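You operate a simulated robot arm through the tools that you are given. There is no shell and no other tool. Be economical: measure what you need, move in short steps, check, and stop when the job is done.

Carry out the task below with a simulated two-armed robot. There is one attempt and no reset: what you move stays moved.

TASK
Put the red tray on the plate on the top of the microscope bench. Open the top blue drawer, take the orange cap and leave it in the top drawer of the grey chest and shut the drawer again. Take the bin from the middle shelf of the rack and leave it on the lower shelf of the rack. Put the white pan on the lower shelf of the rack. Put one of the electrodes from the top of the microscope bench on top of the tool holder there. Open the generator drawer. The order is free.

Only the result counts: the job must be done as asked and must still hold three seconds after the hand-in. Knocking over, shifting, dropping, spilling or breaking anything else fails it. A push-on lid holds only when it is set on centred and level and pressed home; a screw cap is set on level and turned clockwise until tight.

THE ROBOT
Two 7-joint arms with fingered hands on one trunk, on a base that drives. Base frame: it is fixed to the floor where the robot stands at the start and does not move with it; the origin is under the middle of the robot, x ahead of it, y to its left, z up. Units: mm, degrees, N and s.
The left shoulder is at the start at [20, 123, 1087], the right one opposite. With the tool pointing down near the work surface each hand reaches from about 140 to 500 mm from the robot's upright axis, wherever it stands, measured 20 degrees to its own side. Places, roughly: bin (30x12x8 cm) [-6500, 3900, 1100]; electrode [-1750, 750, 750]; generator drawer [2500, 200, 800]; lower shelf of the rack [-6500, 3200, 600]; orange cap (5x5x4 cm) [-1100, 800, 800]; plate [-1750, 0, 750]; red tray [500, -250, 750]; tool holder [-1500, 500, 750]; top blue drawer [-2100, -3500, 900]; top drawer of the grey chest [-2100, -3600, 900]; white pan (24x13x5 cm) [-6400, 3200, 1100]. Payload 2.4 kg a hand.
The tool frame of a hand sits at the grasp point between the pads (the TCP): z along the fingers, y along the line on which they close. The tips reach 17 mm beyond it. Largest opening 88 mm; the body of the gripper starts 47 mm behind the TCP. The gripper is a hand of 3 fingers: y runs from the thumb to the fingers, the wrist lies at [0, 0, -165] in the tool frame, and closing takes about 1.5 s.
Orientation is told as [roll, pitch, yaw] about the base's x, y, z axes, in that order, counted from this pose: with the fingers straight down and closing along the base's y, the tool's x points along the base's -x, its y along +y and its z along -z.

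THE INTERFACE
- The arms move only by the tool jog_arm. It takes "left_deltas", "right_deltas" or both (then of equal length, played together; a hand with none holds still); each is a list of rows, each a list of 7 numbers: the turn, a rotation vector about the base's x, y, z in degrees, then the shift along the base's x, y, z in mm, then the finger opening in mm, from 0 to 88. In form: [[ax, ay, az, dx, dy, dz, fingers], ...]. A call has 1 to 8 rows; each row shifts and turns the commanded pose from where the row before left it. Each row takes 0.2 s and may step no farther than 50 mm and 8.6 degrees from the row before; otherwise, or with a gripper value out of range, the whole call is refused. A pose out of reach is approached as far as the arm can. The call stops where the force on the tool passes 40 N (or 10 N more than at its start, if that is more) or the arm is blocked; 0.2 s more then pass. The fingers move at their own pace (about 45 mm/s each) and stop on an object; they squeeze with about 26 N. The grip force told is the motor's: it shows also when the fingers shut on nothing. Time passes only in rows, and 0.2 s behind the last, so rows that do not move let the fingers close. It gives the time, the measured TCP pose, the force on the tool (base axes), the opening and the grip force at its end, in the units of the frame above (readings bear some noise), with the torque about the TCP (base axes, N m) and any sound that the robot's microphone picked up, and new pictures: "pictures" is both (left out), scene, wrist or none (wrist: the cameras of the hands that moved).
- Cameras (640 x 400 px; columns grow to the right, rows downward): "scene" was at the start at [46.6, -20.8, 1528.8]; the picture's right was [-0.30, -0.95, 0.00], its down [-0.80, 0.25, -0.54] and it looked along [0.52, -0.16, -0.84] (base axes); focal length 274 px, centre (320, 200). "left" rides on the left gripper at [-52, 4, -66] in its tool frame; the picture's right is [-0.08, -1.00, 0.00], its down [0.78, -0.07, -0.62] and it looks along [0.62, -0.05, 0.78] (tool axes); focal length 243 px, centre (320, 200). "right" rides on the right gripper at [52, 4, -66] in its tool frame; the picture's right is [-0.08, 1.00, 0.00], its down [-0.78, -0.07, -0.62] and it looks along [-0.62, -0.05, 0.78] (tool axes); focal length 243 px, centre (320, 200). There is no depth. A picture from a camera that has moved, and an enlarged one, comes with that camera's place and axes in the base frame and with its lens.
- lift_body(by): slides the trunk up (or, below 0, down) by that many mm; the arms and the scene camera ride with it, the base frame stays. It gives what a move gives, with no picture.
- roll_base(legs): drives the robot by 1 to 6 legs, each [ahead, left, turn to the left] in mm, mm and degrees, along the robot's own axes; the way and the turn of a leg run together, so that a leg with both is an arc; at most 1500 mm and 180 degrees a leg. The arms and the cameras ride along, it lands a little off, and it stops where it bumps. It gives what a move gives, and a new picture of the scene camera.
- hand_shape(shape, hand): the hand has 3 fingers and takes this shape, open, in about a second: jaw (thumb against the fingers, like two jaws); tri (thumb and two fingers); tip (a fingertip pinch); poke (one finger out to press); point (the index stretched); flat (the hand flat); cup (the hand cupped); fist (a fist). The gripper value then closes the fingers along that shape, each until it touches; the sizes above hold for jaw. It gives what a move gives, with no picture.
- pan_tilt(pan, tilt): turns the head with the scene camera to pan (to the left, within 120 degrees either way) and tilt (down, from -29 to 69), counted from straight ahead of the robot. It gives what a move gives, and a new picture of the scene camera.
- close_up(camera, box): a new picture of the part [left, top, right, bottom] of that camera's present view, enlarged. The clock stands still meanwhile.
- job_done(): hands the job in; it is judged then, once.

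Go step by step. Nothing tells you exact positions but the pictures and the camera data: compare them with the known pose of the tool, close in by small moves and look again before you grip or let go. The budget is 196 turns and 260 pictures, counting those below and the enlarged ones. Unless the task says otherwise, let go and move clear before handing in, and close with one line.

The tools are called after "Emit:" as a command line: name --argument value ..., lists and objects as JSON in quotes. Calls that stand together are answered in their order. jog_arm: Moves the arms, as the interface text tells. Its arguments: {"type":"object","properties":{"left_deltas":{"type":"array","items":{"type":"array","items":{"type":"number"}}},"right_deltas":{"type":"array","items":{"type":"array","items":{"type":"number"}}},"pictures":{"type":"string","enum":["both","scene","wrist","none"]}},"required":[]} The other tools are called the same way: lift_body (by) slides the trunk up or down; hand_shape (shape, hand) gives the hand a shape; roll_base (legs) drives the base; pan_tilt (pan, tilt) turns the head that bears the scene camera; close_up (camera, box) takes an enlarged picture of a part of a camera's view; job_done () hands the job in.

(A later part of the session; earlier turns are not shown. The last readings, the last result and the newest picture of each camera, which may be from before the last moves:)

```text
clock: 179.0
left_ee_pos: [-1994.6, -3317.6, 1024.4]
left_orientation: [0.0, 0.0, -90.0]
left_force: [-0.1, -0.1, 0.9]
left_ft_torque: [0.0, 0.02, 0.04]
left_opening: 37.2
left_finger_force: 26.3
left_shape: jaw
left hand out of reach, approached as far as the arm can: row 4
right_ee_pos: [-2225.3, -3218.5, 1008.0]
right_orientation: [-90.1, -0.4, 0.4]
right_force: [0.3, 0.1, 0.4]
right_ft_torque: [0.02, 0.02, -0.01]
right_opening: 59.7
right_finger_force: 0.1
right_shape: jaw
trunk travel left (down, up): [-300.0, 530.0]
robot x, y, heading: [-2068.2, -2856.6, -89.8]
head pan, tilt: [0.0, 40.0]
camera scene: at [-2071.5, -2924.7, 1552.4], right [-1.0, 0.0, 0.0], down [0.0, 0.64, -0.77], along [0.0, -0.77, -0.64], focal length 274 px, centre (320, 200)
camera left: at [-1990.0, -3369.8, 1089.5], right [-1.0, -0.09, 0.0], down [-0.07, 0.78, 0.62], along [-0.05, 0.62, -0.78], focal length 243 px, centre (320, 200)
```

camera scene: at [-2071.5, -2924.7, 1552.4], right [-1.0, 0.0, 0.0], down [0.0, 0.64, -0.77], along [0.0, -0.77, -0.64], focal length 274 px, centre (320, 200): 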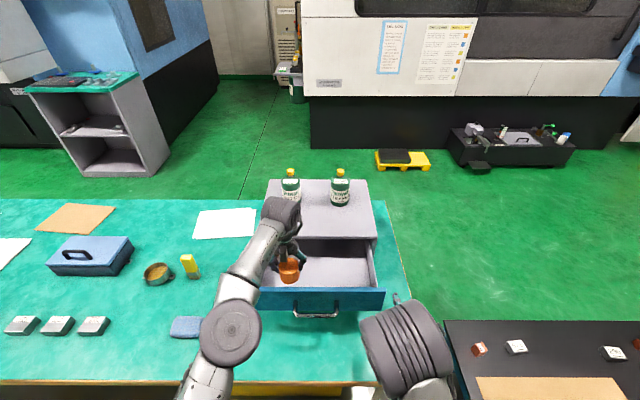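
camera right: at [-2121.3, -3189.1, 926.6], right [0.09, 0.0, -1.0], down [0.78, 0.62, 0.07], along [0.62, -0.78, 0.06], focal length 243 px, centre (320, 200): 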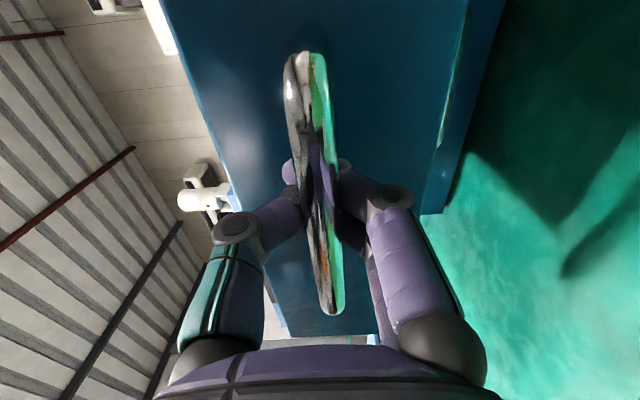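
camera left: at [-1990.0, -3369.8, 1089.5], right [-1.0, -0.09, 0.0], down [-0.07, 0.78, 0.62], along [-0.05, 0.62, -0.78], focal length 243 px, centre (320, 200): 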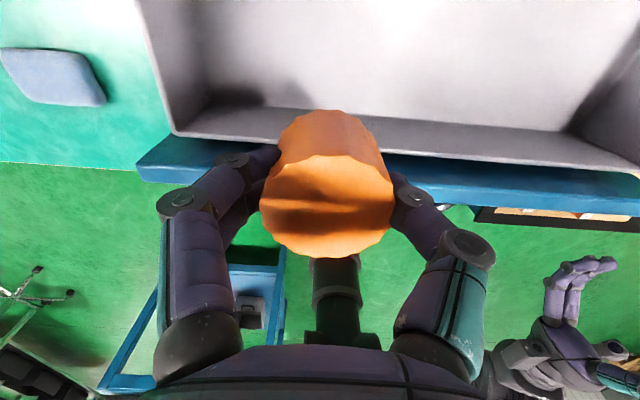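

The drawer's front wall is at y≈-3306, so the cap must go about 35 mm deeper. I'll move the right hand out of the way and roll 45 mm ahead.

Emit:
jog_arm --right_deltas '[[0, 0, 0, -25, 0, 25, 60], [0, 0, 0, -25, 0, 25, 60], [0, 0, 0, -25, 0, 25, 60]]' --pictures "none"

Emit:
roll_base --legs '[[45, 0, 0]]'

Emit:
jog_arm --left_deltas '[[0, 0, 0, 0, 0, -20, 30], [0, 0, 0, 0, 0, 0, 30]]' --pictures "wrist"

```text
clock: 179.8
left_ee_pos: [-1995.4, -3316.9, 1024.9]
left_orientation: [0.1, 0.0, -90.0]
left_force: [-0.3, -0.2, -0.4]
left_ft_torque: [0.01, 0.02, -0.01]
left_opening: 36.9
left_finger_force: 25.8
left_shape: jaw
right_ee_pos: [-2302.7, -3233.7, 1076.8]
right_orientation: [-90.1, -0.5, 0.4]
right_force: [-0.5, -0.2, -1.0]
right_ft_torque: [-0.02, 0.04, 0.01]
right_opening: 59.7
right_finger_force: 0.1
right_shape: jaw
right hand out of reach, approached as far as the arm can: row 1, 2
trunk travel left (down, up): [-300.0, 530.0]
robot x, y, heading: [-2071.9, -2859.9, -90.0]
head pan, tilt: [0.0, 40.0]
```

```text
clock: 180.7
left_ee_pos: [-1994.8, -3364.2, 1023.9]
left_orientation: [-0.1, 0.2, -89.9]
left_force: [0.0, -0.3, -0.1]
left_ft_torque: [-0.02, -0.01, 0.04]
left_opening: 37.1
left_finger_force: 25.5
left_shape: jaw
right_ee_pos: [-2301.8, -3281.2, 1076.4]
right_orientation: [-90.1, -0.4, 0.5]
right_force: [0.1, -0.5, 0.1]
right_ft_torque: [0.03, 0.02, 0.01]
right_opening: 59.9
right_finger_force: 0.0
right_shape: jaw
trunk travel left (down, up): [-300.0, 530.0]
robot x, y, heading: [-2071.6, -2907.3, -90.0]
head pan, tilt: [0.0, 40.0]
camera scene: at [-2072.1, -2972.5, 1552.2], right [-1.0, 0.0, 0.0], down [0.0, 0.64, -0.76], along [0.0, -0.76, -0.64], focal length 274 px, centre (320, 200)
```

scene: 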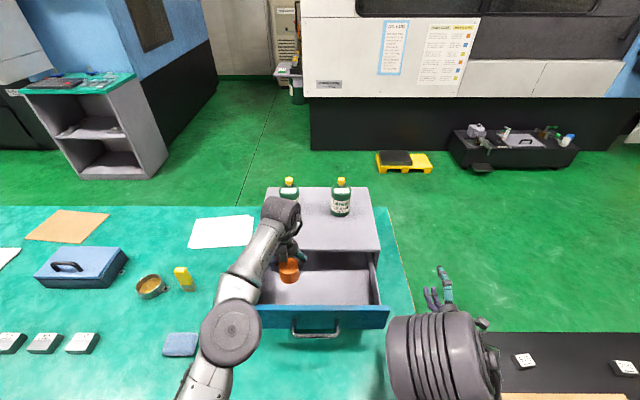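

```text
clock: 181.3
left_ee_pos: [-1995.4, -3364.3, 1005.8]
left_orientation: [0.0, 0.0, -89.8]
left_force: [-0.3, -0.1, -0.7]
left_ft_torque: [0.01, 0.01, 0.0]
left_opening: 36.9
left_finger_force: 25.9
left_shape: jaw
right_ee_pos: [-2300.9, -3280.1, 1076.8]
right_orientation: [-90.0, -0.4, 0.5]
right_force: [0.8, 0.7, 0.1]
right_ft_torque: [0.04, -0.01, 0.0]
right_opening: 59.8
right_finger_force: 0.0
right_shape: jaw
trunk travel left (down, up): [-300.0, 530.0]
robot x, y, heading: [-2071.7, -2905.5, -89.8]
head pan, tilt: [0.0, 40.0]
camera left: at [-1990.4, -3416.1, 1070.2], right [-1.0, -0.09, 0.0], down [-0.07, 0.78, 0.62], along [-0.05, 0.62, -0.78], focal length 243 px, centre (320, 200)
```

left: 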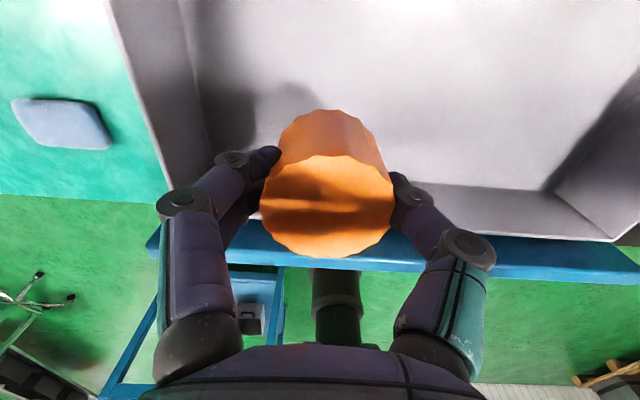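

The cap is inside the drawer outline. Lowering, then slowly to contact.

Emit:
jog_arm --left_deltas '[[0, 0, 0, 0, 4, -25, 30], [0, 0, 0, 0, 4, -25, 30], [0, 0, 0, 0, 0, -12, 30], [0, 0, 0, 0, 0, -4, 30], [0, 0, 0, 0, 0, -4, 30], [0, 0, 0, 0, 0, 0, 30]]' --pictures "both"

```text
clock: 182.7
left_ee_pos: [-1995.0, -3355.9, 935.8]
left_orientation: [-0.1, 0.0, -90.0]
left_force: [0.3, -0.4, -0.5]
left_ft_torque: [0.01, 0.0, -0.03]
left_opening: 37.0
left_finger_force: 26.1
left_shape: jaw
right_ee_pos: [-2302.4, -3280.9, 1077.1]
right_orientation: [-90.1, -0.4, 0.6]
right_force: [0.2, -0.3, -0.4]
right_ft_torque: [-0.02, 0.0, -0.03]
right_opening: 59.7
right_finger_force: 0.0
right_shape: jaw
trunk travel left (down, up): [-300.0, 530.0]
robot x, y, heading: [-2072.6, -2902.7, -89.8]
head pan, tilt: [0.0, 40.0]
camera scene: at [-2072.1, -2970.8, 1552.3], right [-1.0, 0.0, 0.0], down [0.0, 0.64, -0.77], along [0.0, -0.77, -0.64], focal length 274 px, centre (320, 200)
camera left: at [-1989.9, -3407.8, 1000.2], right [-1.0, -0.09, 0.0], down [-0.07, 0.78, 0.62], along [-0.05, 0.62, -0.78], focal length 243 px, centre (320, 200)
```

scene: 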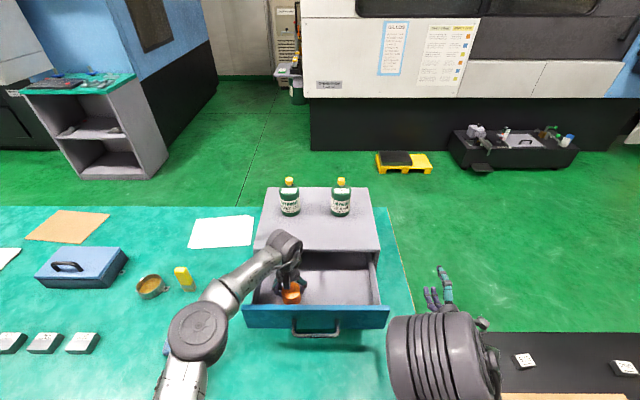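
left: 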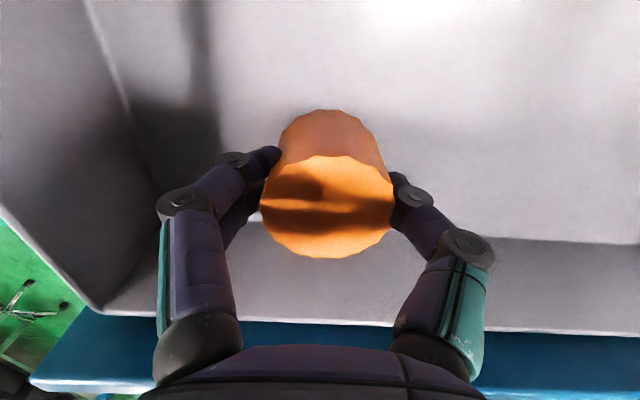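

Emit:
jog_arm --left_deltas '[[0, 0, 0, 0, 0, -3, 30], [0, 0, 0, 0, 0, -3, 30], [0, 0, 0, 0, 0, -3, 30], [0, 0, 0, 0, 0, -3, 30], [0, 0, 0, 0, 0, 0, 30]]' --pictures "wrist"

```text
clock: 183.9
left_ee_pos: [-1995.5, -3354.6, 924.1]
left_orientation: [0.0, -0.1, -89.9]
left_force: [-0.2, 0.3, 24.0]
left_ft_torque: [-0.02, 0.06, -0.06]
left_opening: 37.6
left_finger_force: 26.1
left_shape: jaw
right_ee_pos: [-2301.7, -3279.6, 1077.6]
right_orientation: [-90.2, -0.5, 0.6]
right_force: [-0.4, -0.4, 0.8]
right_ft_torque: [0.03, 0.04, -0.01]
right_opening: 59.8
right_finger_force: 0.1
right_shape: jaw
trunk travel left (down, up): [-300.0, 530.0]
robot x, y, heading: [-2072.6, -2907.9, -90.1]
head pan, tilt: [0.0, 40.0]
camera left: at [-1990.0, -3406.4, 989.0], right [-1.0, -0.09, 0.0], down [-0.07, 0.78, 0.62], along [-0.05, 0.62, -0.78], focal length 243 px, centre (320, 200)
```

left: 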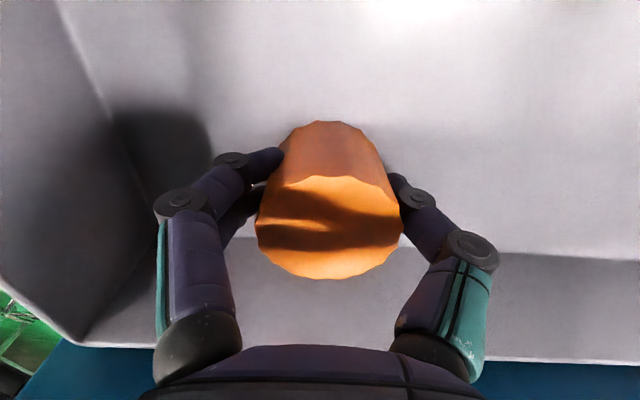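

Contact with the drawer floor. I'll open, lift straight up and withdraw over the drawer front.

Emit:
jog_arm --left_deltas '[[0, 0, 0, 0, 0, 2, 30], [0, 0, 0, 0, 0, 0, 50], [0, 0, 0, 0, 0, 0, 64], [0, 0, 0, 0, 0, 0, 64], [0, 0, 0, 0, 0, 20, 64], [0, 0, 0, 0, 0, 40, 64], [0, 0, 0, 0, 0, 45, 64], [0, 0, 0, 0, 0, 30, 64]]' --pictures "wrist"

Emit:
jog_arm --left_deltas '[[0, 0, 0, 0, 45, 0, 64], [0, 0, 0, 0, 45, 0, 64], [0, 0, 0, 0, 45, 0, 64], [0, 0, 0, 10, 45, 0, 64], [0, 0, 0, 10, 20, 0, 64]]' --pictures "scene"

```text
clock: 185.7
left_ee_pos: [-1996.3, -3353.4, 1062.5]
left_orientation: [0.0, 0.0, -90.2]
left_force: [-0.6, 1.3, 0.4]
left_ft_torque: [-0.01, -0.02, 0.0]
left_opening: 63.7
left_finger_force: 0.0
left_shape: jaw
right_ee_pos: [-2302.4, -3280.5, 1076.5]
right_orientation: [-90.1, -0.5, 0.5]
right_force: [-0.3, -0.2, 0.0]
right_ft_torque: [-0.01, 0.0, 0.03]
right_opening: 59.5
right_finger_force: 0.1
right_shape: jaw
trunk travel left (down, up): [-300.0, 530.0]
robot x, y, heading: [-2071.7, -2901.7, -89.7]
head pan, tilt: [0.0, 40.0]
camera left: at [-1991.1, -3405.6, 1125.7], right [-1.0, -0.08, 0.0], down [-0.07, 0.78, 0.62], along [-0.05, 0.62, -0.78], focal length 243 px, centre (320, 200)
```

left: 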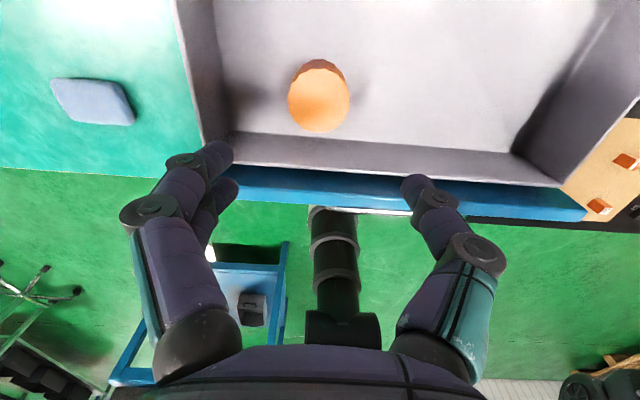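

```text
clock: 186.9
left_ee_pos: [-1997.1, -3348.0, 1068.4]
left_orientation: [0.0, 0.1, -89.9]
left_force: [0.1, 0.0, -1.3]
left_ft_torque: [-0.03, -0.01, 0.02]
left_opening: 63.7
left_finger_force: 0.1
left_shape: jaw
left hand out of reach, approached as far as the arm can: row 1, 2, 3, 4, 5
right_ee_pos: [-2300.6, -3280.6, 1075.7]
right_orientation: [-90.1, -0.4, 0.4]
right_force: [0.4, 0.4, 0.2]
right_ft_torque: [0.02, -0.05, 0.01]
right_opening: 60.1
right_finger_force: 0.1
right_shape: jaw
trunk travel left (down, up): [-300.0, 530.0]
robot x, y, heading: [-2071.4, -2904.8, -90.1]
head pan, tilt: [0.0, 40.0]
camera scene: at [-2072.1, -2970.8, 1552.3], right [-1.0, 0.0, 0.0], down [0.0, 0.64, -0.77], along [0.0, -0.77, -0.64], focal length 274 px, centre (320, 200)
```

scene: 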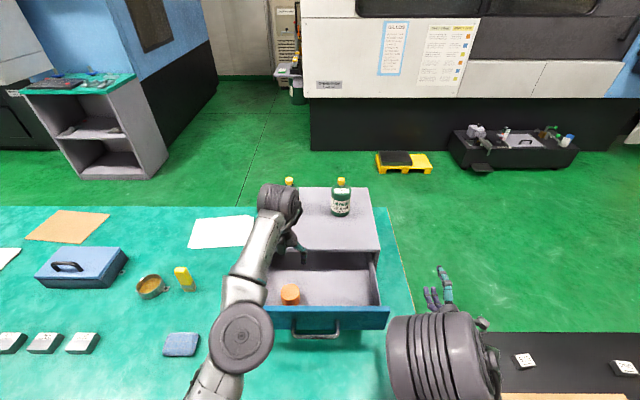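

The cap lies in the drawer. The left arm resists drawing back, so I'll back the base 180 mm and re-fold it.

Emit:
roll_base --legs '[[-180, 0, 0]]'

Emit:
jog_arm --left_deltas '[[0, 0, 0, 10, 20, 0, 64], [0, 0, 0, 20, 30, 0, 64], [0, 0, 0, 20, 40, 0, 64], [0, 0, 0, 20, 40, 0, 64]]' --pictures "scene"

```text
clock: 188.4
left_ee_pos: [-1998.3, -3166.8, 1069.0]
left_orientation: [0.0, 0.0, -90.1]
left_force: [-0.1, -0.2, -0.1]
left_ft_torque: [-0.01, 0.0, -0.01]
left_opening: 63.7
left_finger_force: 0.0
left_shape: jaw
right_ee_pos: [-2303.0, -3098.3, 1077.2]
right_orientation: [-90.1, -0.3, 0.4]
right_force: [0.0, 0.3, 1.3]
right_ft_torque: [-0.01, -0.01, 0.01]
right_opening: 59.5
right_finger_force: 0.0
right_shape: jaw
trunk travel left (down, up): [-300.0, 530.0]
robot x, y, heading: [-2072.0, -2723.6, -89.8]
head pan, tilt: [0.0, 40.0]
camera scene: at [-2072.4, -2788.8, 1552.4], right [-1.0, 0.0, 0.0], down [0.0, 0.64, -0.77], along [0.0, -0.77, -0.64], focal length 274 px, centre (320, 200)
```

scene: 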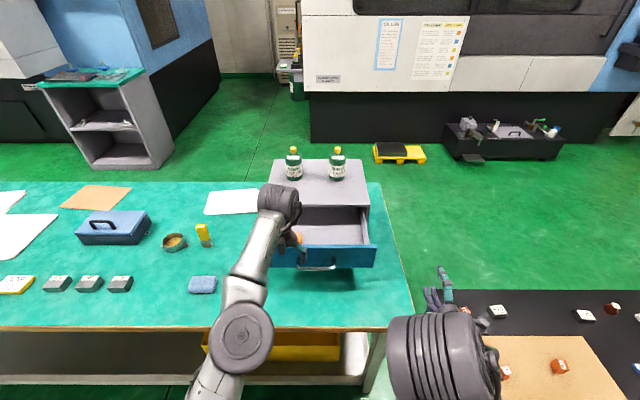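

```text
clock: 189.4
left_ee_pos: [-1984.7, -3166.1, 1083.1]
left_orientation: [0.0, 0.1, -90.0]
left_force: [0.1, -0.1, 0.1]
left_ft_torque: [0.01, 0.0, 0.0]
left_opening: 63.6
left_finger_force: 0.1
left_shape: jaw
left hand out of reach, approached as far as the arm can: row 1, 2, 3, 4
right_ee_pos: [-2301.5, -3099.0, 1076.4]
right_orientation: [-90.1, -0.4, 0.4]
right_force: [0.2, -0.4, 0.8]
right_ft_torque: [0.01, -0.01, 0.0]
right_opening: 59.6
right_finger_force: 0.1
right_shape: jaw
trunk travel left (down, up): [-300.0, 530.0]
robot x, y, heading: [-2075.3, -2723.2, -90.3]
head pan, tilt: [0.0, 40.0]
camera scene: at [-2072.5, -2790.1, 1552.3], right [-1.0, 0.0, 0.0], down [0.0, 0.64, -0.77], along [0.0, -0.77, -0.64], focal length 274 px, centre (320, 200)
```

scene: 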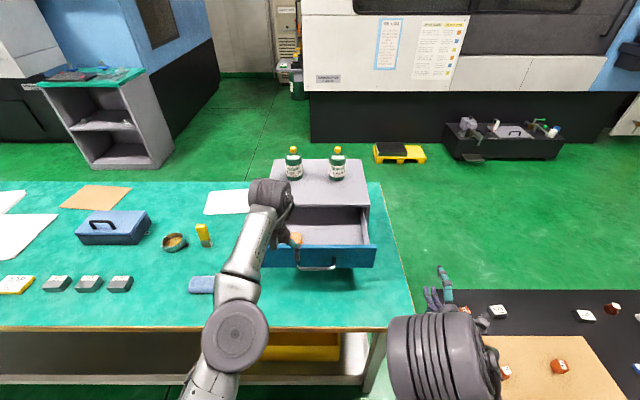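

The left arm is stuck near a joint limit up there. I'll lower it 70 mm first, then draw back.

Emit:
jog_arm --left_deltas '[[0, 0, 0, 0, 0, -30, 64], [0, 0, 0, 0, 0, -40, 64], [0, 0, 0, 0, 0, -30, 64], [0, 0, 0, 10, 40, 0, 64], [0, 0, 0, 10, 40, 0, 64], [0, 0, 0, 10, 30, 0, 64], [0, 0, 0, 0, 20, 20, 64]]' --pictures "scene"

```text
clock: 191.0
left_ee_pos: [-1996.1, -3183.8, 1012.8]
left_orientation: [0.1, 0.1, -90.0]
left_force: [0.4, -0.3, -0.3]
left_ft_torque: [0.02, 0.0, -0.03]
left_opening: 63.8
left_finger_force: 0.0
left_shape: jaw
left hand out of reach, approached as far as the arm can: row 1, 2, 3, 4, 5, 6, 7
right_ee_pos: [-2302.6, -3099.2, 1076.4]
right_orientation: [-90.1, -0.4, 0.4]
right_force: [-0.1, 0.1, 0.1]
right_ft_torque: [0.0, 0.0, 0.04]
right_opening: 60.0
right_finger_force: 0.0
right_shape: jaw
trunk travel left (down, up): [-300.0, 530.0]
robot x, y, heading: [-2074.2, -2724.7, -90.0]
head pan, tilt: [0.0, 40.0]
camera scene: at [-2072.5, -2789.9, 1552.4], right [-1.0, 0.0, 0.0], down [0.0, 0.64, -0.77], along [0.0, -0.77, -0.64], focal length 274 px, centre (320, 200)
```

scene: 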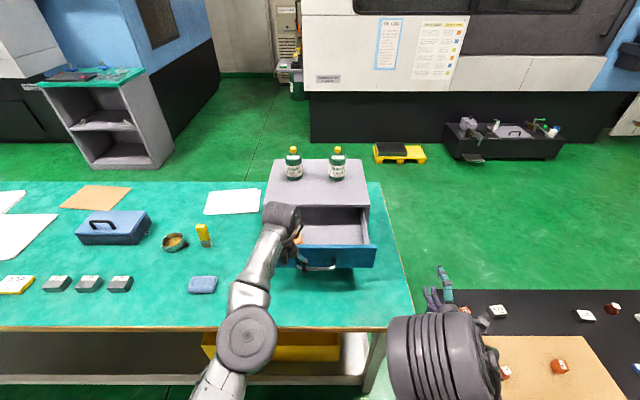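

It slides along its reach limit. I'll lower further, to where the elbow bends more, then draw in with small steps.

Emit:
jog_arm --left_deltas '[[0, 0, 0, 0, 0, -30, 64], [0, 0, 0, 0, 0, -30, 64], [0, 0, 0, 0, 5, -25, 64], [0, 0, 0, 0, 10, 0, 64], [0, 0, 0, 0, 10, 0, 64], [0, 0, 0, 0, 15, 0, 64], [0, 0, 0, 0, 20, 0, 64], [0, 0, 0, 0, 20, 0, 64]]' --pictures "none"

```text
clock: 192.8
left_ee_pos: [-2013.4, -3188.8, 930.4]
left_orientation: [0.0, 0.1, -90.0]
left_force: [0.7, 0.4, -0.6]
left_ft_torque: [0.03, -0.01, 0.01]
left_opening: 63.8
left_finger_force: 0.1
left_shape: jaw
left hand out of reach, approached as far as the arm can: row 1, 2, 3, 4, 5, 6, 7, 8
right_ee_pos: [-2302.3, -3098.8, 1076.2]
right_orientation: [-90.0, -0.4, 0.5]
right_force: [-0.3, 0.5, 0.3]
right_ft_torque: [0.04, 0.01, 0.0]
right_opening: 59.8
right_finger_force: 0.0
right_shape: jaw
trunk travel left (down, up): [-300.0, 530.0]
robot x, y, heading: [-2071.1, -2723.7, -89.7]
head pan, tilt: [0.0, 40.0]
```

I'll try freeing it with a wrist turn and an outward move.

Emit:
jog_arm --left_deltas '[[0, 0, -8, 20, 10, 0, 64], [0, 0, -8, 20, 10, 0, 64], [0, 0, -8, 20, 10, 0, 64], [0, 0, -8, 20, 10, 0, 64]]' --pictures "none"

Emit:
jog_arm --left_deltas '[[0, 0, 8, 20, 10, 0, 64], [0, 0, 8, 20, 10, 0, 64], [0, 0, 8, 20, 10, 0, 64], [0, 0, 8, 20, 10, 0, 64], [0, 0, 8, 0, 10, 0, 64], [0, 0, 8, 0, 10, 0, 64], [0, 0, 8, 0, 10, 0, 64], [0, 0, 8, 0, 10, 0, 64]]' --pictures "scene"

```text
clock: 193.8
left_ee_pos: [-1944.9, -3202.0, 931.2]
left_orientation: [0.0, 0.1, -122.2]
left_force: [0.0, 0.7, 0.7]
left_ft_torque: [0.03, 0.01, 0.01]
left_opening: 63.8
left_finger_force: 0.1
left_shape: jaw
left hand out of reach, approached as far as the arm can: row 1, 2, 3, 4
right_ee_pos: [-2302.9, -3098.5, 1076.8]
right_orientation: [-90.1, -0.4, 0.4]
right_force: [-0.1, 0.0, 0.2]
right_ft_torque: [-0.01, 0.0, -0.03]
right_opening: 59.7
right_finger_force: 0.1
right_shape: jaw
trunk travel left (down, up): [-300.0, 530.0]
robot x, y, heading: [-2073.3, -2723.5, -89.9]
head pan, tilt: [0.0, 40.0]
```

```text
clock: 195.6
left_ee_pos: [-1863.2, -3204.2, 933.9]
left_orientation: [-0.1, 0.0, -57.9]
left_force: [-0.1, 0.6, 0.0]
left_ft_torque: [0.01, 0.02, -0.02]
left_opening: 63.7
left_finger_force: 0.0
left_shape: jaw
left hand out of reach, approached as far as the arm can: row 1, 2, 3, 4, 5, 6, 7, 8
right_ee_pos: [-2302.8, -3098.6, 1076.8]
right_orientation: [-90.1, -0.3, 0.4]
right_force: [-0.4, -0.1, 0.4]
right_ft_torque: [0.03, -0.04, 0.01]
right_opening: 59.8
right_finger_force: 0.1
right_shape: jaw
trunk travel left (down, up): [-300.0, 530.0]
robot x, y, heading: [-2072.2, -2724.1, -89.9]
head pan, tilt: [0.0, 40.0]
camera scene: at [-2072.4, -2790.1, 1552.3], right [-1.0, 0.0, 0.0], down [0.0, 0.64, -0.77], along [0.0, -0.77, -0.64], focal length 274 px, centre (320, 200)
```

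scene: 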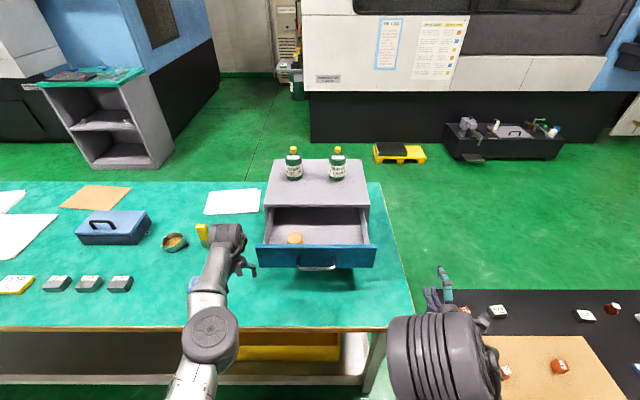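

The arm is fully straight. The command may have piled up to a point behind the body, so I'll command outward again to bring it back within reach.

Emit:
jog_arm --left_deltas '[[0, 0, 0, 0, -50, 0, 64], [0, 0, 0, 0, -50, 0, 64], [0, 0, 0, 0, -50, 0, 64], [0, 0, 0, 0, -50, 0, 64], [0, 0, 0, 0, -50, 0, 64], [0, 0, 0, 0, -50, 0, 64], [0, 0, 0, 0, -50, 0, 64], [0, 0, 0, 0, -50, 0, 64]]' --pictures "none"

```text
clock: 197.4
left_ee_pos: [-1864.0, -3207.1, 934.1]
left_orientation: [0.0, 0.0, -57.9]
left_force: [0.9, 0.2, 0.1]
left_ft_torque: [0.03, 0.01, 0.01]
left_opening: 63.7
left_finger_force: 0.0
left_shape: jaw
left hand out of reach, approached as far as the arm can: row 1, 2, 3, 4, 5, 6, 7, 8
right_ee_pos: [-2302.6, -3098.8, 1076.3]
right_orientation: [-90.1, -0.5, 0.4]
right_force: [0.9, 0.7, 0.7]
right_ft_torque: [0.03, 0.03, 0.01]
right_opening: 59.8
right_finger_force: 0.1
right_shape: jaw
trunk travel left (down, up): [-300.0, 530.0]
robot x, y, heading: [-2074.4, -2725.3, -90.2]
head pan, tilt: [0.0, 40.0]
```

I'll back off 170 mm for room, then swing the hand inward to the right, which should flex the elbow.

Emit:
roll_base --legs '[[-170, 0, 0]]'

Emit:
jog_arm --left_deltas '[[0, 0, -8, -45, 15, 0, 64], [0, 0, -8, -45, 15, 0, 64], [0, 0, -8, -45, 15, 0, 64], [0, 0, -8, -45, 15, 0, 64], [0, 0, 0, -45, 15, 0, 64]]' --pictures "scene"

```text
clock: 198.8
left_ee_pos: [-1864.4, -3035.1, 933.8]
left_orientation: [0.0, 0.0, -58.1]
left_force: [0.5, 0.7, -0.7]
left_ft_torque: [0.04, 0.01, 0.03]
left_opening: 63.7
left_finger_force: 0.1
left_shape: jaw
right_ee_pos: [-2303.7, -2925.9, 1076.4]
right_orientation: [-90.1, -0.3, 0.1]
right_force: [0.2, 0.8, 0.2]
right_ft_torque: [-0.03, 0.03, -0.02]
right_opening: 60.1
right_finger_force: 0.1
right_shape: jaw
trunk travel left (down, up): [-300.0, 530.0]
robot x, y, heading: [-2071.7, -2553.6, -90.0]
head pan, tilt: [0.0, 40.0]
camera scene: at [-2072.4, -2617.5, 1552.4], right [-1.0, 0.0, 0.0], down [0.0, 0.64, -0.77], along [0.0, -0.77, -0.64], focal length 274 px, centre (320, 200)
```

scene: 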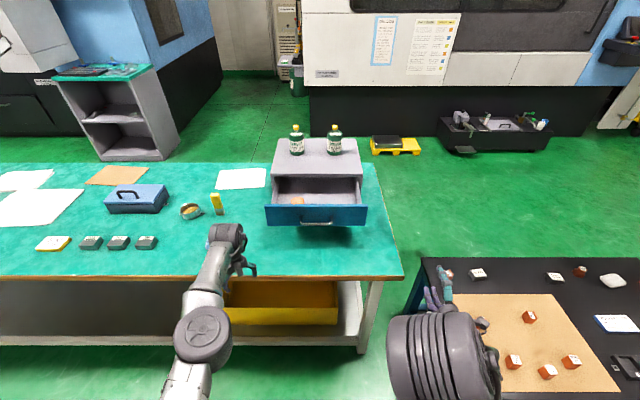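

```text
clock: 200.1
left_ee_pos: [-2092.1, -2987.8, 935.4]
left_orientation: [0.0, 0.0, -90.2]
left_force: [0.0, 0.2, -0.3]
left_ft_torque: [0.01, 0.02, -0.03]
left_opening: 63.7
left_finger_force: 0.0
left_shape: jaw
left hand out of reach, approached as far as the arm can: row 1, 2, 3, 5
right_ee_pos: [-2305.1, -2926.0, 1076.6]
right_orientation: [-90.0, -0.5, 0.3]
right_force: [0.3, 0.1, 0.3]
right_ft_torque: [0.03, -0.02, 0.0]
right_opening: 59.8
right_finger_force: 0.0
right_shape: jaw
trunk travel left (down, up): [-300.0, 530.0]
robot x, y, heading: [-2070.6, -2551.0, -90.1]
head pan, tilt: [0.0, 40.0]
camera scene: at [-2073.3, -2618.3, 1552.4], right [-1.0, 0.0, 0.0], down [0.0, 0.64, -0.77], along [0.0, -0.77, -0.64], focal length 274 px, centre (320, 200)
```

scene: 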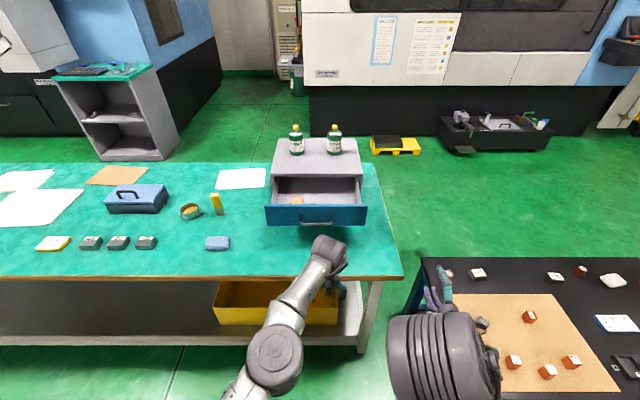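

That moved it. Now draw in with +y steps.

Emit:
jog_arm --left_deltas '[[0, 0, 0, -10, 30, 0, 64], [0, 0, 0, 0, 30, 0, 64], [0, 0, 0, 0, 30, 0, 64], [0, 0, 0, 10, 30, 0, 64], [0, 0, 0, 20, 20, 0, 64], [0, 0, 0, 30, 10, 0, 64]]' --pictures "scene"

```text
clock: 201.4
left_ee_pos: [-2046.7, -2982.4, 936.0]
left_orientation: [-0.1, -0.1, -89.8]
left_force: [-0.6, -0.4, 0.4]
left_ft_torque: [-0.03, -0.05, 0.03]
left_opening: 63.9
left_finger_force: 0.1
left_shape: jaw
left hand out of reach, approached as far as the arm can: row 1, 2, 3, 4, 5
right_ee_pos: [-2302.4, -2926.6, 1077.0]
right_orientation: [-90.2, -0.3, 0.2]
right_force: [0.6, -0.2, 0.2]
right_ft_torque: [0.0, 0.02, -0.01]
right_opening: 59.7
right_finger_force: 0.1
right_shape: jaw
trunk travel left (down, up): [-300.0, 530.0]
robot x, y, heading: [-2073.2, -2554.9, -90.2]
head pan, tilt: [0.0, 40.0]
camera scene: at [-2069.9, -2618.7, 1552.3], right [-1.0, 0.0, 0.0], down [0.0, 0.64, -0.77], along [0.0, -0.77, -0.64], focal length 274 px, centre (320, 200)
```

scene: 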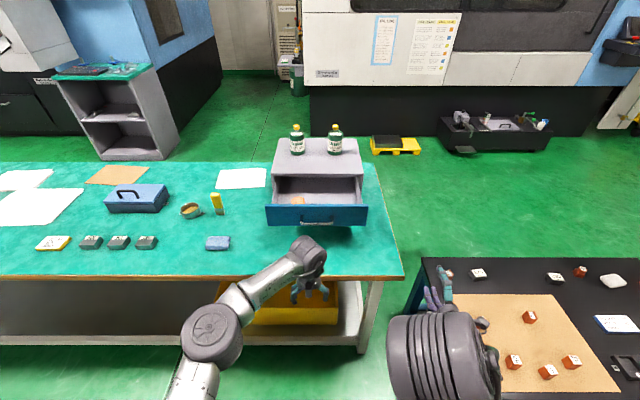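

The elbow is bent again. I'll keep drawing in to the normal carry pose.

Emit:
jog_arm --left_deltas '[[0, 0, 0, 10, 20, 0, 64], [0, 0, 0, 10, 20, 0, 64], [0, 0, 0, 10, 25, 10, 64], [0, 0, 0, 10, 30, 20, 64], [0, 0, 0, 5, 30, 30, 64], [0, 0, 0, 0, 20, 30, 64]]' --pictures "none"

```text
clock: 202.8
left_ee_pos: [-2006.3, -2836.4, 1027.2]
left_orientation: [0.0, 0.2, -90.1]
left_force: [0.1, 0.3, 0.4]
left_ft_torque: [-0.01, 0.01, 0.01]
left_opening: 63.7
left_finger_force: 0.0
left_shape: jaw
right_ee_pos: [-2303.0, -2926.4, 1075.9]
right_orientation: [-90.1, -0.3, 0.3]
right_force: [-0.2, -0.6, 0.2]
right_ft_torque: [-0.02, 0.02, -0.02]
right_opening: 59.7
right_finger_force: 0.1
right_shape: jaw
trunk travel left (down, up): [-300.0, 530.0]
robot x, y, heading: [-2076.9, -2552.8, -90.2]
head pan, tilt: [0.0, 40.0]
```

Left arm is back to normal. Now I'll bring the right hand down to handle height, slide the base over and roll ahead.

Emit:
jog_arm --right_deltas '[[0, 0, 0, 18, -5, -20, 60], [0, 0, 0, 18, -5, -20, 60], [0, 0, 0, 18, -5, -20, 60], [0, 0, 0, 18, 0, -20, 60], [0, 0, 0, 18, 0, -20, 60], [0, 0, 0, 15, 0, -20, 60], [0, 0, 0, 10, 0, -22, 60], [0, 0, 0, 0, 0, 0, 60]]' --pictures "none"

Emit:
roll_base --legs '[[0, 115, 0.2], [245, 0, 0]]'

Emit:
jog_arm --right_deltas '[[0, 0, 0, 0, 0, 0, 60]]' --pictures "wrist"

```text
clock: 204.7
left_ee_pos: [-2003.9, -2837.0, 1027.5]
left_orientation: [0.0, 0.0, -90.1]
left_force: [0.4, 0.3, -0.5]
left_ft_torque: [0.02, -0.01, 0.02]
left_opening: 63.7
left_finger_force: 0.1
left_shape: jaw
right_ee_pos: [-2189.5, -2941.1, 933.2]
right_orientation: [-90.1, -0.4, 0.2]
right_force: [-0.9, 0.3, -0.1]
right_ft_torque: [-0.01, -0.03, 0.0]
right_opening: 60.0
right_finger_force: 0.0
right_shape: jaw
trunk travel left (down, up): [-300.0, 530.0]
robot x, y, heading: [-2070.0, -2552.9, -90.3]
head pan, tilt: [0.0, 40.0]
```

```text
clock: 207.3
left_ee_pos: [-1884.1, -3080.8, 1026.8]
left_orientation: [0.0, 0.0, -89.7]
left_force: [-0.5, -0.5, 0.5]
left_ft_torque: [-0.01, -0.03, 0.0]
left_opening: 63.9
left_finger_force: 0.1
left_shape: jaw
right_ee_pos: [-2068.8, -3186.9, 934.1]
right_orientation: [-90.1, -0.4, 0.9]
right_force: [-0.2, 0.0, -0.6]
right_ft_torque: [-0.01, -0.03, 0.02]
right_opening: 59.7
right_finger_force: 0.0
right_shape: jaw
trunk travel left (down, up): [-300.0, 530.0]
robot x, y, heading: [-1954.8, -2795.1, -89.7]
head pan, tilt: [0.0, 40.0]
camera scene: at [-1954.2, -2863.5, 1552.3], right [-1.0, -0.01, 0.0], down [0.0, 0.64, -0.77], along [0.01, -0.77, -0.64], focal length 274 px, centre (320, 200)
```

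scene: 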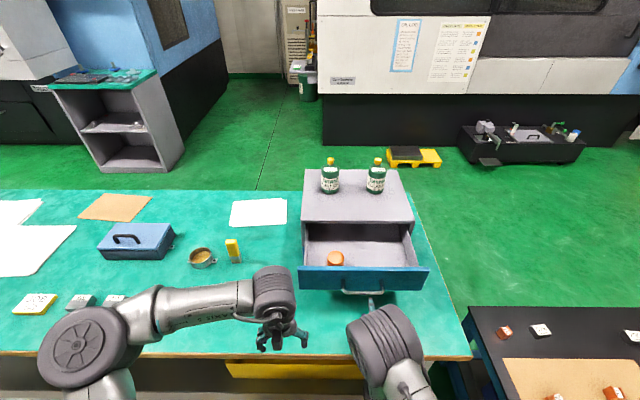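

```text
clock: 207.7
left_ee_pos: [-1885.2, -3080.9, 1027.5]
left_orientation: [-0.1, 0.2, -89.7]
left_force: [-0.4, 0.3, 0.5]
left_ft_torque: [-0.01, 0.03, 0.02]
left_opening: 63.7
left_finger_force: 0.0
left_shape: jaw
right_ee_pos: [-2067.0, -3187.1, 932.7]
right_orientation: [-90.1, -0.3, 0.8]
right_force: [0.2, 0.5, -0.3]
right_ft_torque: [0.0, 0.01, 0.0]
right_opening: 60.0
right_finger_force: 0.0
right_shape: jaw
trunk travel left (down, up): [-300.0, 530.0]
robot x, y, heading: [-1957.0, -2794.4, -89.2]
head pan, tilt: [0.0, 40.0]
camera right: at [-2121.4, -3121.7, 929.1], right [0.09, 0.0, -1.0], down [0.77, 0.63, 0.07], along [0.63, -0.78, 0.06], focal length 243 px, centre (320, 200)
```

right: 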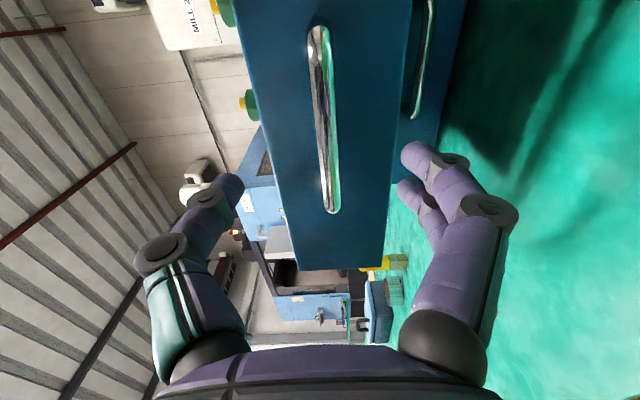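

Aligned with the handle. Advance, grip the bar, then push the drawer in.

Emit:
jog_arm --right_deltas '[[0, 0, 0, 0, -35, 0, 60], [0, 0, 0, 0, -33, 0, 60], [0, 0, 0, 0, 0, 0, 60], [0, 0, 0, 0, 0, 0, 0], [0, 0, 0, 0, 0, 0, 0], [0, 0, 0, 0, 0, 0, 0], [0, 0, 0, 0, 0, 0, 0], [0, 0, 0, 0, 0, 0, 0]]' --pictures "wrist"

```text
clock: 209.5
left_ee_pos: [-1884.5, -3081.1, 1029.0]
left_orientation: [0.0, 0.1, -89.5]
left_force: [0.6, 0.5, -0.4]
left_ft_torque: [-0.01, 0.03, -0.04]
left_opening: 64.0
left_finger_force: 0.1
left_shape: jaw
right_ee_pos: [-2068.8, -3253.8, 932.1]
right_orientation: [-90.1, -0.4, 0.8]
right_force: [1.2, -0.8, -0.7]
right_ft_torque: [-0.05, -0.01, 0.01]
right_opening: 0.0
right_finger_force: 26.0
right_shape: jaw
trunk travel left (down, up): [-300.0, 530.0]
robot x, y, heading: [-1950.8, -2797.3, -89.5]
head pan, tilt: [0.0, 40.0]
camera right: at [-2122.3, -3188.8, 928.2], right [0.09, 0.0, -1.0], down [0.77, 0.63, 0.07], along [0.63, -0.78, 0.06], focal length 243 px, centre (320, 200)
```

right: 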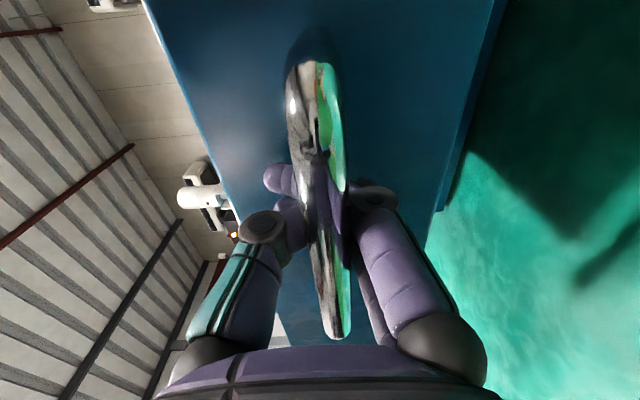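

Emit:
jog_arm --right_deltas '[[0, 0, 0, 0, -20, 0, 0], [0, 0, 0, 0, -25, 0, 0], [0, 0, 0, 0, -25, 0, 0], [0, 0, 0, 0, -25, 0, 0], [0, 0, 0, 0, -20, 0, 0], [0, 0, 0, 0, -10, 0, 0], [0, 0, 0, 0, -6, 0, 0], [0, 0, 0, 0, 0, 0, 0]]' --pictures "both"

```text
clock: 211.3
left_ee_pos: [-1884.4, -3079.9, 1027.4]
left_orientation: [-0.1, 0.0, -89.6]
left_force: [-0.1, 0.0, -0.2]
left_ft_torque: [-0.01, -0.01, -0.03]
left_opening: 63.7
left_finger_force: 0.0
left_shape: jaw
right_ee_pos: [-2069.1, -3386.8, 934.0]
right_orientation: [-90.1, -0.5, 0.9]
right_force: [-1.6, 0.2, -5.5]
right_ft_torque: [-0.15, 0.01, 0.05]
right_opening: 0.0
right_finger_force: 26.1
right_shape: jaw
trunk travel left (down, up): [-300.0, 530.0]
robot x, y, heading: [-1952.2, -2795.6, -89.4]
head pan, tilt: [0.0, 40.0]
camera scene: at [-1954.6, -2863.1, 1552.3], right [-1.0, -0.01, 0.0], down [0.0, 0.64, -0.77], along [0.01, -0.77, -0.64], focal length 274 px, centre (320, 200)
camera right: at [-2122.0, -3321.3, 929.1], right [0.09, 0.0, -1.0], down [0.77, 0.63, 0.07], along [0.63, -0.78, 0.06], focal length 243 px, centre (320, 200)
```

scene: 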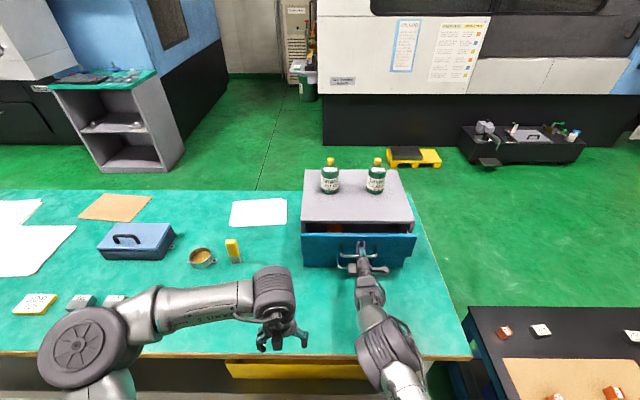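
right: 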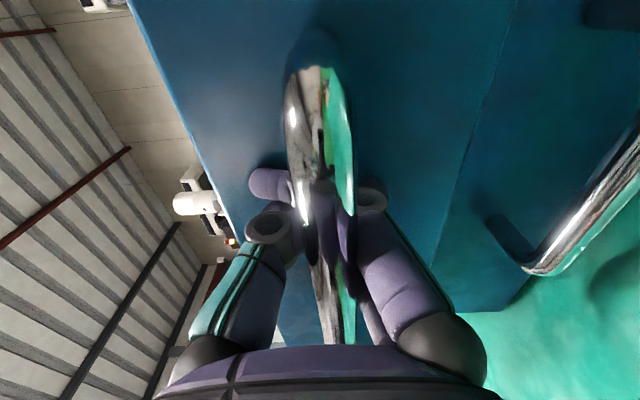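

The drawer is almost shut, with the bar slipped a little in the grip. Pushing on in small steps until it resists.

Emit:
jog_arm --right_deltas '[[0, 0, 0, 0, -8, 0, 0], [0, 0, 0, 0, -8, 0, 0], [0, 0, 0, 0, -8, 0, 0], [0, 0, 0, 0, -8, 0, 0], [0, 0, 0, 0, 0, 0, 0]]' --pictures "scene"

Emit:
close_up --camera "scene" --box '[270, 150, 450, 290]'

```text
clock: 212.5
left_ee_pos: [-1884.6, -3080.0, 1027.2]
left_orientation: [0.0, 0.2, -89.6]
left_force: [-0.6, 0.6, -1.3]
left_ft_torque: [0.01, 0.02, 0.0]
left_opening: 63.7
left_finger_force: 0.0
left_shape: jaw
right_ee_pos: [-2068.0, -3409.4, 933.4]
right_orientation: [-90.1, -0.4, 0.8]
right_force: [-0.5, 0.4, -5.1]
right_ft_torque: [-0.21, -0.04, 0.03]
right_opening: 0.0
right_finger_force: 26.2
right_shape: jaw
right hand out of reach, approached as far as the arm can: row 4
trunk travel left (down, up): [-300.0, 530.0]
robot x, y, heading: [-1955.3, -2798.6, -89.7]
head pan, tilt: [0.0, 40.0]
camera scene: at [-1954.3, -2863.2, 1552.3], right [-1.0, -0.01, 0.0], down [0.0, 0.64, -0.77], along [0.01, -0.77, -0.64], focal length 274 px, centre (320, 200)
```

scene: 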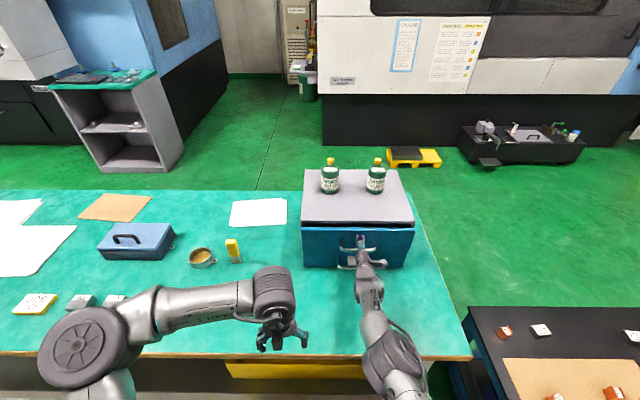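

```text
2.86 times, centred on (360, 220) of scene
camera zoom: at [-1954.3, -2863.2, 1552.3], right [-1.0, -0.01, 0.0], down [0.0, 0.64, -0.77], along [0.01, -0.77, -0.64], focal length 782 px, centre (206, 143)
```

zoom: 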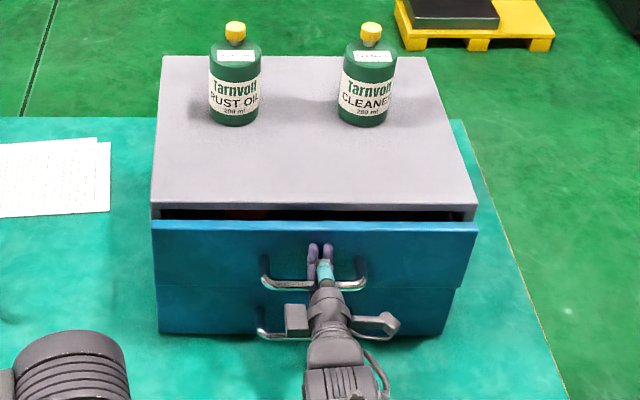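

About 12-15 mm remains and the arm is near its reach limit, so I'll roll the base ahead a little to finish.

Emit:
roll_base --legs '[[14, 0, 0]]'

Emit:
close_up --camera "scene" --box '[270, 150, 450, 290]'

```text
clock: 213.2
left_ee_pos: [-1884.8, -3093.7, 1027.3]
left_orientation: [-0.1, 0.0, -89.6]
left_force: [-0.1, -0.1, 0.4]
left_ft_torque: [-0.02, 0.04, -0.01]
left_opening: 63.9
left_finger_force: 0.1
left_shape: jaw
right_ee_pos: [-2068.6, -3421.1, 934.4]
right_orientation: [-90.1, -0.5, 0.7]
right_force: [0.5, 21.2, -10.6]
right_ft_torque: [-0.35, 0.02, -0.04]
right_opening: 0.3
right_finger_force: 26.0
right_shape: jaw
trunk travel left (down, up): [-300.0, 530.0]
robot x, y, heading: [-1954.5, -2807.2, -89.6]
head pan, tilt: [0.0, 40.0]
camera scene: at [-1954.3, -2874.1, 1552.4], right [-1.0, -0.01, 0.0], down [0.0, 0.64, -0.77], along [0.01, -0.77, -0.64], focal length 274 px, centre (320, 200)
```

scene: 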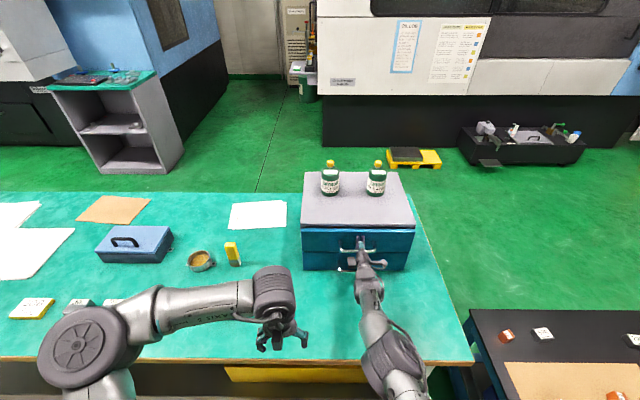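

```text
2.86 times, centred on (360, 220) of scene
camera zoom: at [-1954.3, -2874.1, 1552.4], right [-1.0, -0.01, 0.0], down [0.0, 0.64, -0.77], along [0.01, -0.77, -0.64], focal length 782 px, centre (206, 143)
```

zoom: 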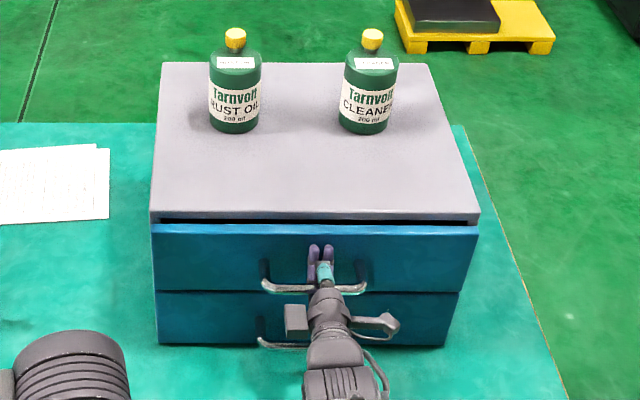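

Resistance of 21 N now suggests it's at its stop. One more small push to be sure.

Emit:
roll_base --legs '[[8, 0, 0]]'

Emit:
close_up --camera "scene" --box '[290, 190, 430, 280]'

```text
clock: 214.1
left_ee_pos: [-1885.1, -3097.1, 1028.7]
left_orientation: [0.0, -0.1, -89.7]
left_force: [-0.3, 1.3, 0.2]
left_ft_torque: [-0.01, -0.02, -0.01]
left_opening: 63.7
left_finger_force: 0.0
left_shape: jaw
right_ee_pos: [-2069.2, -3426.3, 932.7]
right_orientation: [-89.7, -0.6, 0.7]
right_force: [-0.2, 21.2, 6.0]
right_ft_torque: [-0.07, 0.02, -0.02]
right_opening: 0.2
right_finger_force: 25.7
right_shape: jaw
trunk travel left (down, up): [-300.0, 530.0]
robot x, y, heading: [-1956.9, -2816.2, -89.5]
head pan, tilt: [0.0, 40.0]
stopped in leg 1: the force on the tool passed its limit at 43 N (the readings are from after the stop); the commanded pose is now the measured one
camera scene: at [-1954.0, -2877.8, 1552.6], right [-1.0, -0.01, 0.0], down [0.0, 0.64, -0.77], along [0.0, -0.77, -0.64], focal length 274 px, centre (320, 200)
```

scene: 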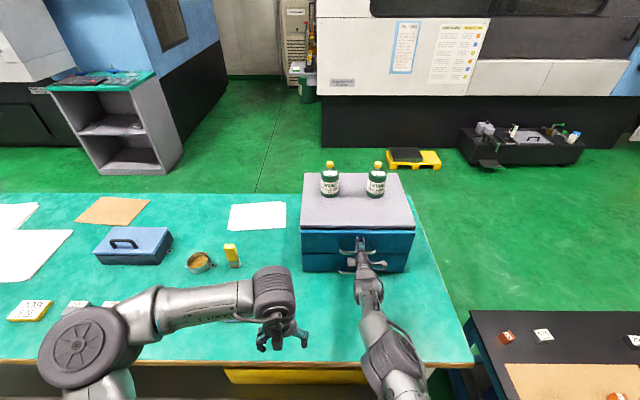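

```text
4.44 times, centred on (360, 235) of scene
camera zoom: at [-1954.0, -2877.8, 1552.6], right [-1.0, -0.01, 0.0], down [0.0, 0.64, -0.77], along [0.0, -0.77, -0.64], focal length 1217 px, centre (142, 44)
```

zoom: 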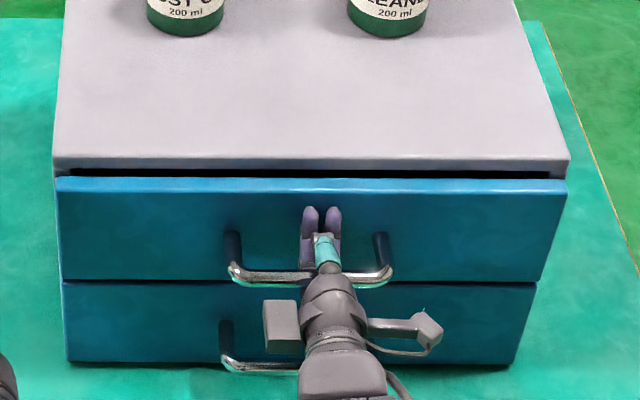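

The drawer hit its hard stop and is shut, with the bottles standing. I'll open the fingers and back straight off.

Emit:
jog_arm --right_deltas '[[0, 0, 0, 0, 3, 0, 0], [0, 0, 0, 0, 0, 0, 30], [0, 0, 0, 0, 0, 0, 60], [0, 0, 0, 0, 0, 0, 60], [0, 0, 0, 0, 0, 0, 60], [0, 0, 0, 0, 0, 0, 60], [0, 0, 0, 0, 0, 0, 60]]' --pictures "wrist"

```text
clock: 215.3
left_ee_pos: [-1885.0, -3094.3, 1029.4]
left_orientation: [0.0, -0.3, -89.7]
left_force: [-1.3, 0.3, 0.4]
left_ft_torque: [-0.02, -0.01, 0.01]
left_opening: 63.9
left_finger_force: 0.0
left_shape: jaw
right_ee_pos: [-2069.1, -3418.5, 931.8]
right_orientation: [-89.7, -0.6, 0.6]
right_force: [0.4, 50.7, 4.1]
right_ft_torque: [-0.04, 0.01, -0.08]
right_opening: 24.1
right_finger_force: 0.1
right_shape: jaw
trunk travel left (down, up): [-300.0, 530.0]
robot x, y, heading: [-1957.1, -2819.8, -89.8]
head pan, tilt: [0.0, 40.0]
stopped in row 6 (right hand): the force on the tool passed its limit at 41 N (the readings are from after the stop); the commanded pose is now the measured one
camera right: at [-2122.9, -3352.1, 928.1], right [0.09, 0.01, -1.0], down [0.77, 0.63, 0.08], along [0.63, -0.78, 0.06], focal length 243 px, centre (320, 200)
```

right: 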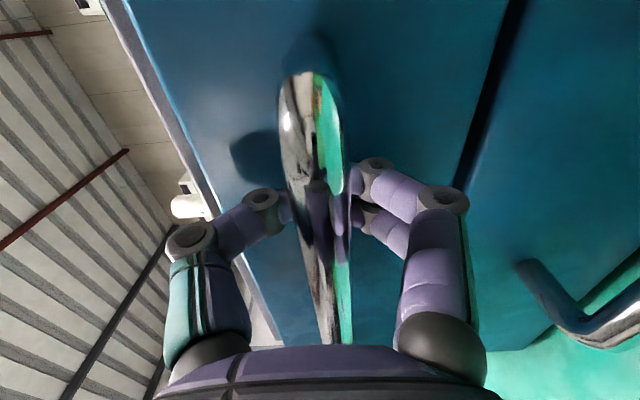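

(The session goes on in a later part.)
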